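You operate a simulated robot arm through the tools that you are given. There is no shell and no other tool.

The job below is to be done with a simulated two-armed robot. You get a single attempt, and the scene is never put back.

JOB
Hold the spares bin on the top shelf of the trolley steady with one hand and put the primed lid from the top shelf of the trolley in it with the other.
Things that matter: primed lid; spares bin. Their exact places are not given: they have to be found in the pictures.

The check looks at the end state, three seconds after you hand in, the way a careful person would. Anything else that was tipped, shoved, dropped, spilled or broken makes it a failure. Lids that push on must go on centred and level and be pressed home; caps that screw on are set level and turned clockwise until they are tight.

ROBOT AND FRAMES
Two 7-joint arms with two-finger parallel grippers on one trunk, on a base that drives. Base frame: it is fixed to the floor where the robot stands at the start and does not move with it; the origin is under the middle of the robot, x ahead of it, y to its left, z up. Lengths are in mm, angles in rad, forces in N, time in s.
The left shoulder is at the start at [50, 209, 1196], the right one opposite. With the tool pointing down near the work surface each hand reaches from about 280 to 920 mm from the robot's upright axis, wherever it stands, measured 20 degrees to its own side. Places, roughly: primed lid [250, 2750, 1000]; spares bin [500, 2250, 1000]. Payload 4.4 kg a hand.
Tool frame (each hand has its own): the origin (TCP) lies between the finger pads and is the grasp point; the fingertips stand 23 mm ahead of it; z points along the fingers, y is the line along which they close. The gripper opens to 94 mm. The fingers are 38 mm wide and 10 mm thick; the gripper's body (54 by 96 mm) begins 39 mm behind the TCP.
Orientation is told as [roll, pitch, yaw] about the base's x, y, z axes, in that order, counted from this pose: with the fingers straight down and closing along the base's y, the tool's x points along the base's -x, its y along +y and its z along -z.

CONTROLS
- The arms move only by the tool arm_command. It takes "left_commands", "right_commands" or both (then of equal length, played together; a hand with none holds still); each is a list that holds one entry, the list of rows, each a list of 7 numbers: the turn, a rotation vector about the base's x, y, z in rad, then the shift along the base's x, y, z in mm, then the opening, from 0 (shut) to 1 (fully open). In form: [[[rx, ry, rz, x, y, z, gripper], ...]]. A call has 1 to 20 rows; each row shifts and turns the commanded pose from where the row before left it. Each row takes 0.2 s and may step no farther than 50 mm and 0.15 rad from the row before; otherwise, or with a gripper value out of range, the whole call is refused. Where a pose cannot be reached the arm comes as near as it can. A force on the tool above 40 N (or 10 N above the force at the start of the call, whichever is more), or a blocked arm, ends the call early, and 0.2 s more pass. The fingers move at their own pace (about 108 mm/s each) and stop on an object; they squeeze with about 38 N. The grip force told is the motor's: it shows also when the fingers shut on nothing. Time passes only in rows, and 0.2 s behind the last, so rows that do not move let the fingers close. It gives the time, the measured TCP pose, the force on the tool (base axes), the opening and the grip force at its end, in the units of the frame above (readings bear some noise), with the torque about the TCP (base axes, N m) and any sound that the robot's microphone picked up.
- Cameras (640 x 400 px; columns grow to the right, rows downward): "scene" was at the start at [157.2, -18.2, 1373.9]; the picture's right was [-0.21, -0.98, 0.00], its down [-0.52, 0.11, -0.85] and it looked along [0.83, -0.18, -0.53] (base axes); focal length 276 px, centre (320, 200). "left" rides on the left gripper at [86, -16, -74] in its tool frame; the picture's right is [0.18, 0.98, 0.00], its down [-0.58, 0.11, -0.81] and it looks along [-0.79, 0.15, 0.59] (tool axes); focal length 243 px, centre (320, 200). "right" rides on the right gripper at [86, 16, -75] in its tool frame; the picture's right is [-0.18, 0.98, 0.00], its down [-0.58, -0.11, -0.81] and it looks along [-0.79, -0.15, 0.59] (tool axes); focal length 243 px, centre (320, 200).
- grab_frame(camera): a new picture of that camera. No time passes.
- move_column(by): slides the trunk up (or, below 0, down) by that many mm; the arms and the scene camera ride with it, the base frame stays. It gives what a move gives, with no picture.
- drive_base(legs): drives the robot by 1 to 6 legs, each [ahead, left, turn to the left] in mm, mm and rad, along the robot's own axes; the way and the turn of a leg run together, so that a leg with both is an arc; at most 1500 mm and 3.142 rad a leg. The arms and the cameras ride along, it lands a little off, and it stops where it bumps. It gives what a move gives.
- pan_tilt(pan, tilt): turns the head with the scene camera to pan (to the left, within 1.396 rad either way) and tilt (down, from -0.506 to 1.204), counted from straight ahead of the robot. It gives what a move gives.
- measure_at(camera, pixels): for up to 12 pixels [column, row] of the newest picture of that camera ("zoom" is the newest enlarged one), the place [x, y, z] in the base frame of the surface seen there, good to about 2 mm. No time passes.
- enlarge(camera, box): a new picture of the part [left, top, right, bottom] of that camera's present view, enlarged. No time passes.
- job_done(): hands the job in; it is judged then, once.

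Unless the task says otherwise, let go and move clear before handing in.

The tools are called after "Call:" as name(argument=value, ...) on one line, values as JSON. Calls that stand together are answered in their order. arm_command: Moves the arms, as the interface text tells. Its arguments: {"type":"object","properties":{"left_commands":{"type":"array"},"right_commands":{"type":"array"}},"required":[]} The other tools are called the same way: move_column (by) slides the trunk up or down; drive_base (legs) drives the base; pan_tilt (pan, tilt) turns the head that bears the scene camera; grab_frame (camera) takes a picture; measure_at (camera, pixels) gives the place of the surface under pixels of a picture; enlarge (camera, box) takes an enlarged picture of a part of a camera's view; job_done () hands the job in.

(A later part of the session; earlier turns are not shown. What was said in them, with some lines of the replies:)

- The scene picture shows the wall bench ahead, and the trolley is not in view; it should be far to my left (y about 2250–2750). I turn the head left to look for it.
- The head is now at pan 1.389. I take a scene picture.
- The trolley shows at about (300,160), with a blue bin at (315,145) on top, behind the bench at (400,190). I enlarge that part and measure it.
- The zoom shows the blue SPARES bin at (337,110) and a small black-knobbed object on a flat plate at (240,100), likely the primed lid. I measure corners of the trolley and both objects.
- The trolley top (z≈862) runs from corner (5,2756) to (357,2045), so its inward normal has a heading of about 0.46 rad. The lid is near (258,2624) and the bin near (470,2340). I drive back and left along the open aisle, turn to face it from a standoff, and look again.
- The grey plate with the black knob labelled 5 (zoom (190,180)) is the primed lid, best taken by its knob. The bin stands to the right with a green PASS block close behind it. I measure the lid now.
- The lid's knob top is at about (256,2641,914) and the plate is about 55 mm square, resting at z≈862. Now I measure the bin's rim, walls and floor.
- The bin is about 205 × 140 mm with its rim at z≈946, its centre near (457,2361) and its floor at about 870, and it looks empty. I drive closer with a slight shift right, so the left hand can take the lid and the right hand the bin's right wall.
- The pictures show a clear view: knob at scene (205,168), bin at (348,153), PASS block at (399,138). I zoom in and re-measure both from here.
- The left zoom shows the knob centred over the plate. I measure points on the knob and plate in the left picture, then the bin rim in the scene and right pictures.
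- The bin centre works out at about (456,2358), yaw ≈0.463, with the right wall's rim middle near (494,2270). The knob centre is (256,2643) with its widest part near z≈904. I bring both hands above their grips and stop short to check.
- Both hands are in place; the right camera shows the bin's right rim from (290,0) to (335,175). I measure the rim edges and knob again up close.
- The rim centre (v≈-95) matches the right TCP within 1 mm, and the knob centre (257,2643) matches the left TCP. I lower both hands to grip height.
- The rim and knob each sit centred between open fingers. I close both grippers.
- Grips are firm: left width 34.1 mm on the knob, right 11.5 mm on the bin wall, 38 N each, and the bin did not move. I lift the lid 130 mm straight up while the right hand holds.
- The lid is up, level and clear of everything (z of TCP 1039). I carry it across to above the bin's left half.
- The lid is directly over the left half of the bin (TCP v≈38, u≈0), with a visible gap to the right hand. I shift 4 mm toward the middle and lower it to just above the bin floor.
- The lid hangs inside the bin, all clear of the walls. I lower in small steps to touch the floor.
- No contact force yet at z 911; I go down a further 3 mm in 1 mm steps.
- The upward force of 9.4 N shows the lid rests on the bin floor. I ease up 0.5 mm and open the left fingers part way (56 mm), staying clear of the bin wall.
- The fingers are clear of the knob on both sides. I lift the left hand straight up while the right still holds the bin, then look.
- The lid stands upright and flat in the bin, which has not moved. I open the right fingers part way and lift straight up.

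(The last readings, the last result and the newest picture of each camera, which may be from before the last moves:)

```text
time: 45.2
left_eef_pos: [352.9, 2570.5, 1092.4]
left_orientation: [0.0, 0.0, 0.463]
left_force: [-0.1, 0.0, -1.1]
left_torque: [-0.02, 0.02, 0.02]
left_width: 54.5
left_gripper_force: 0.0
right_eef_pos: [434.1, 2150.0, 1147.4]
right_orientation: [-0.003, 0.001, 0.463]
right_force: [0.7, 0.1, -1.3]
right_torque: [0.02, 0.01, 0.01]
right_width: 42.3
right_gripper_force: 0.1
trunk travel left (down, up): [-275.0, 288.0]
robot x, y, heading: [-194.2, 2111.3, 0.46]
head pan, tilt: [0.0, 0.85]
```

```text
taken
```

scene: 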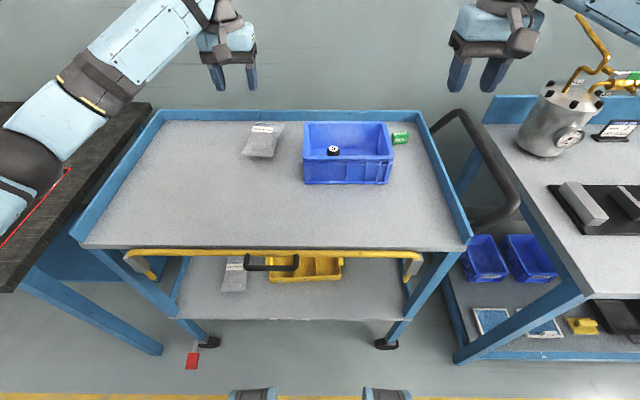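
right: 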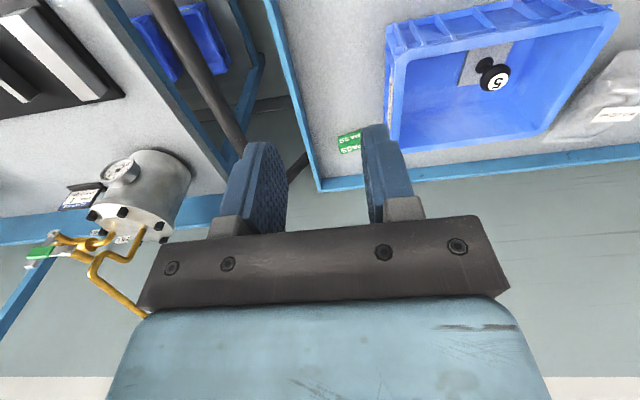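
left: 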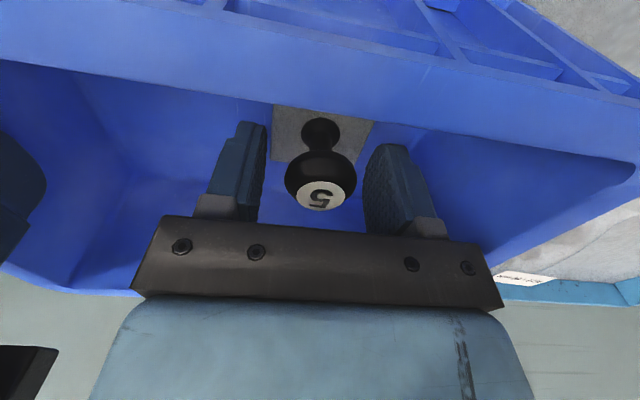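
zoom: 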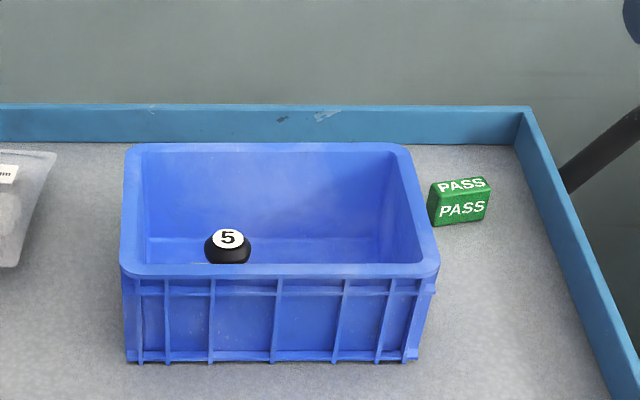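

The lid sits flat and upright in the bin: knob at scene (333,150), plate visible in the right picture at (485,65). The bin rim measures the same as before, the PASS block and bag are untouched, and both hands are clear, so I hand in.

Call:
job_done()

```text
The job is handed in.
```

The primed lid is in the spares bin on the trolley's top shelf. I held the bin steady with the right hand and set the lid down by its knob with the left.

In the last pictures the lid sits upright and flat on the bin floor. The bin's rim measures within about 3 mm of where it was before. The green PASS block and the bag on the top shelf look untouched, and both hands were open and clear when I handed in. I haven't seen the result of the check.
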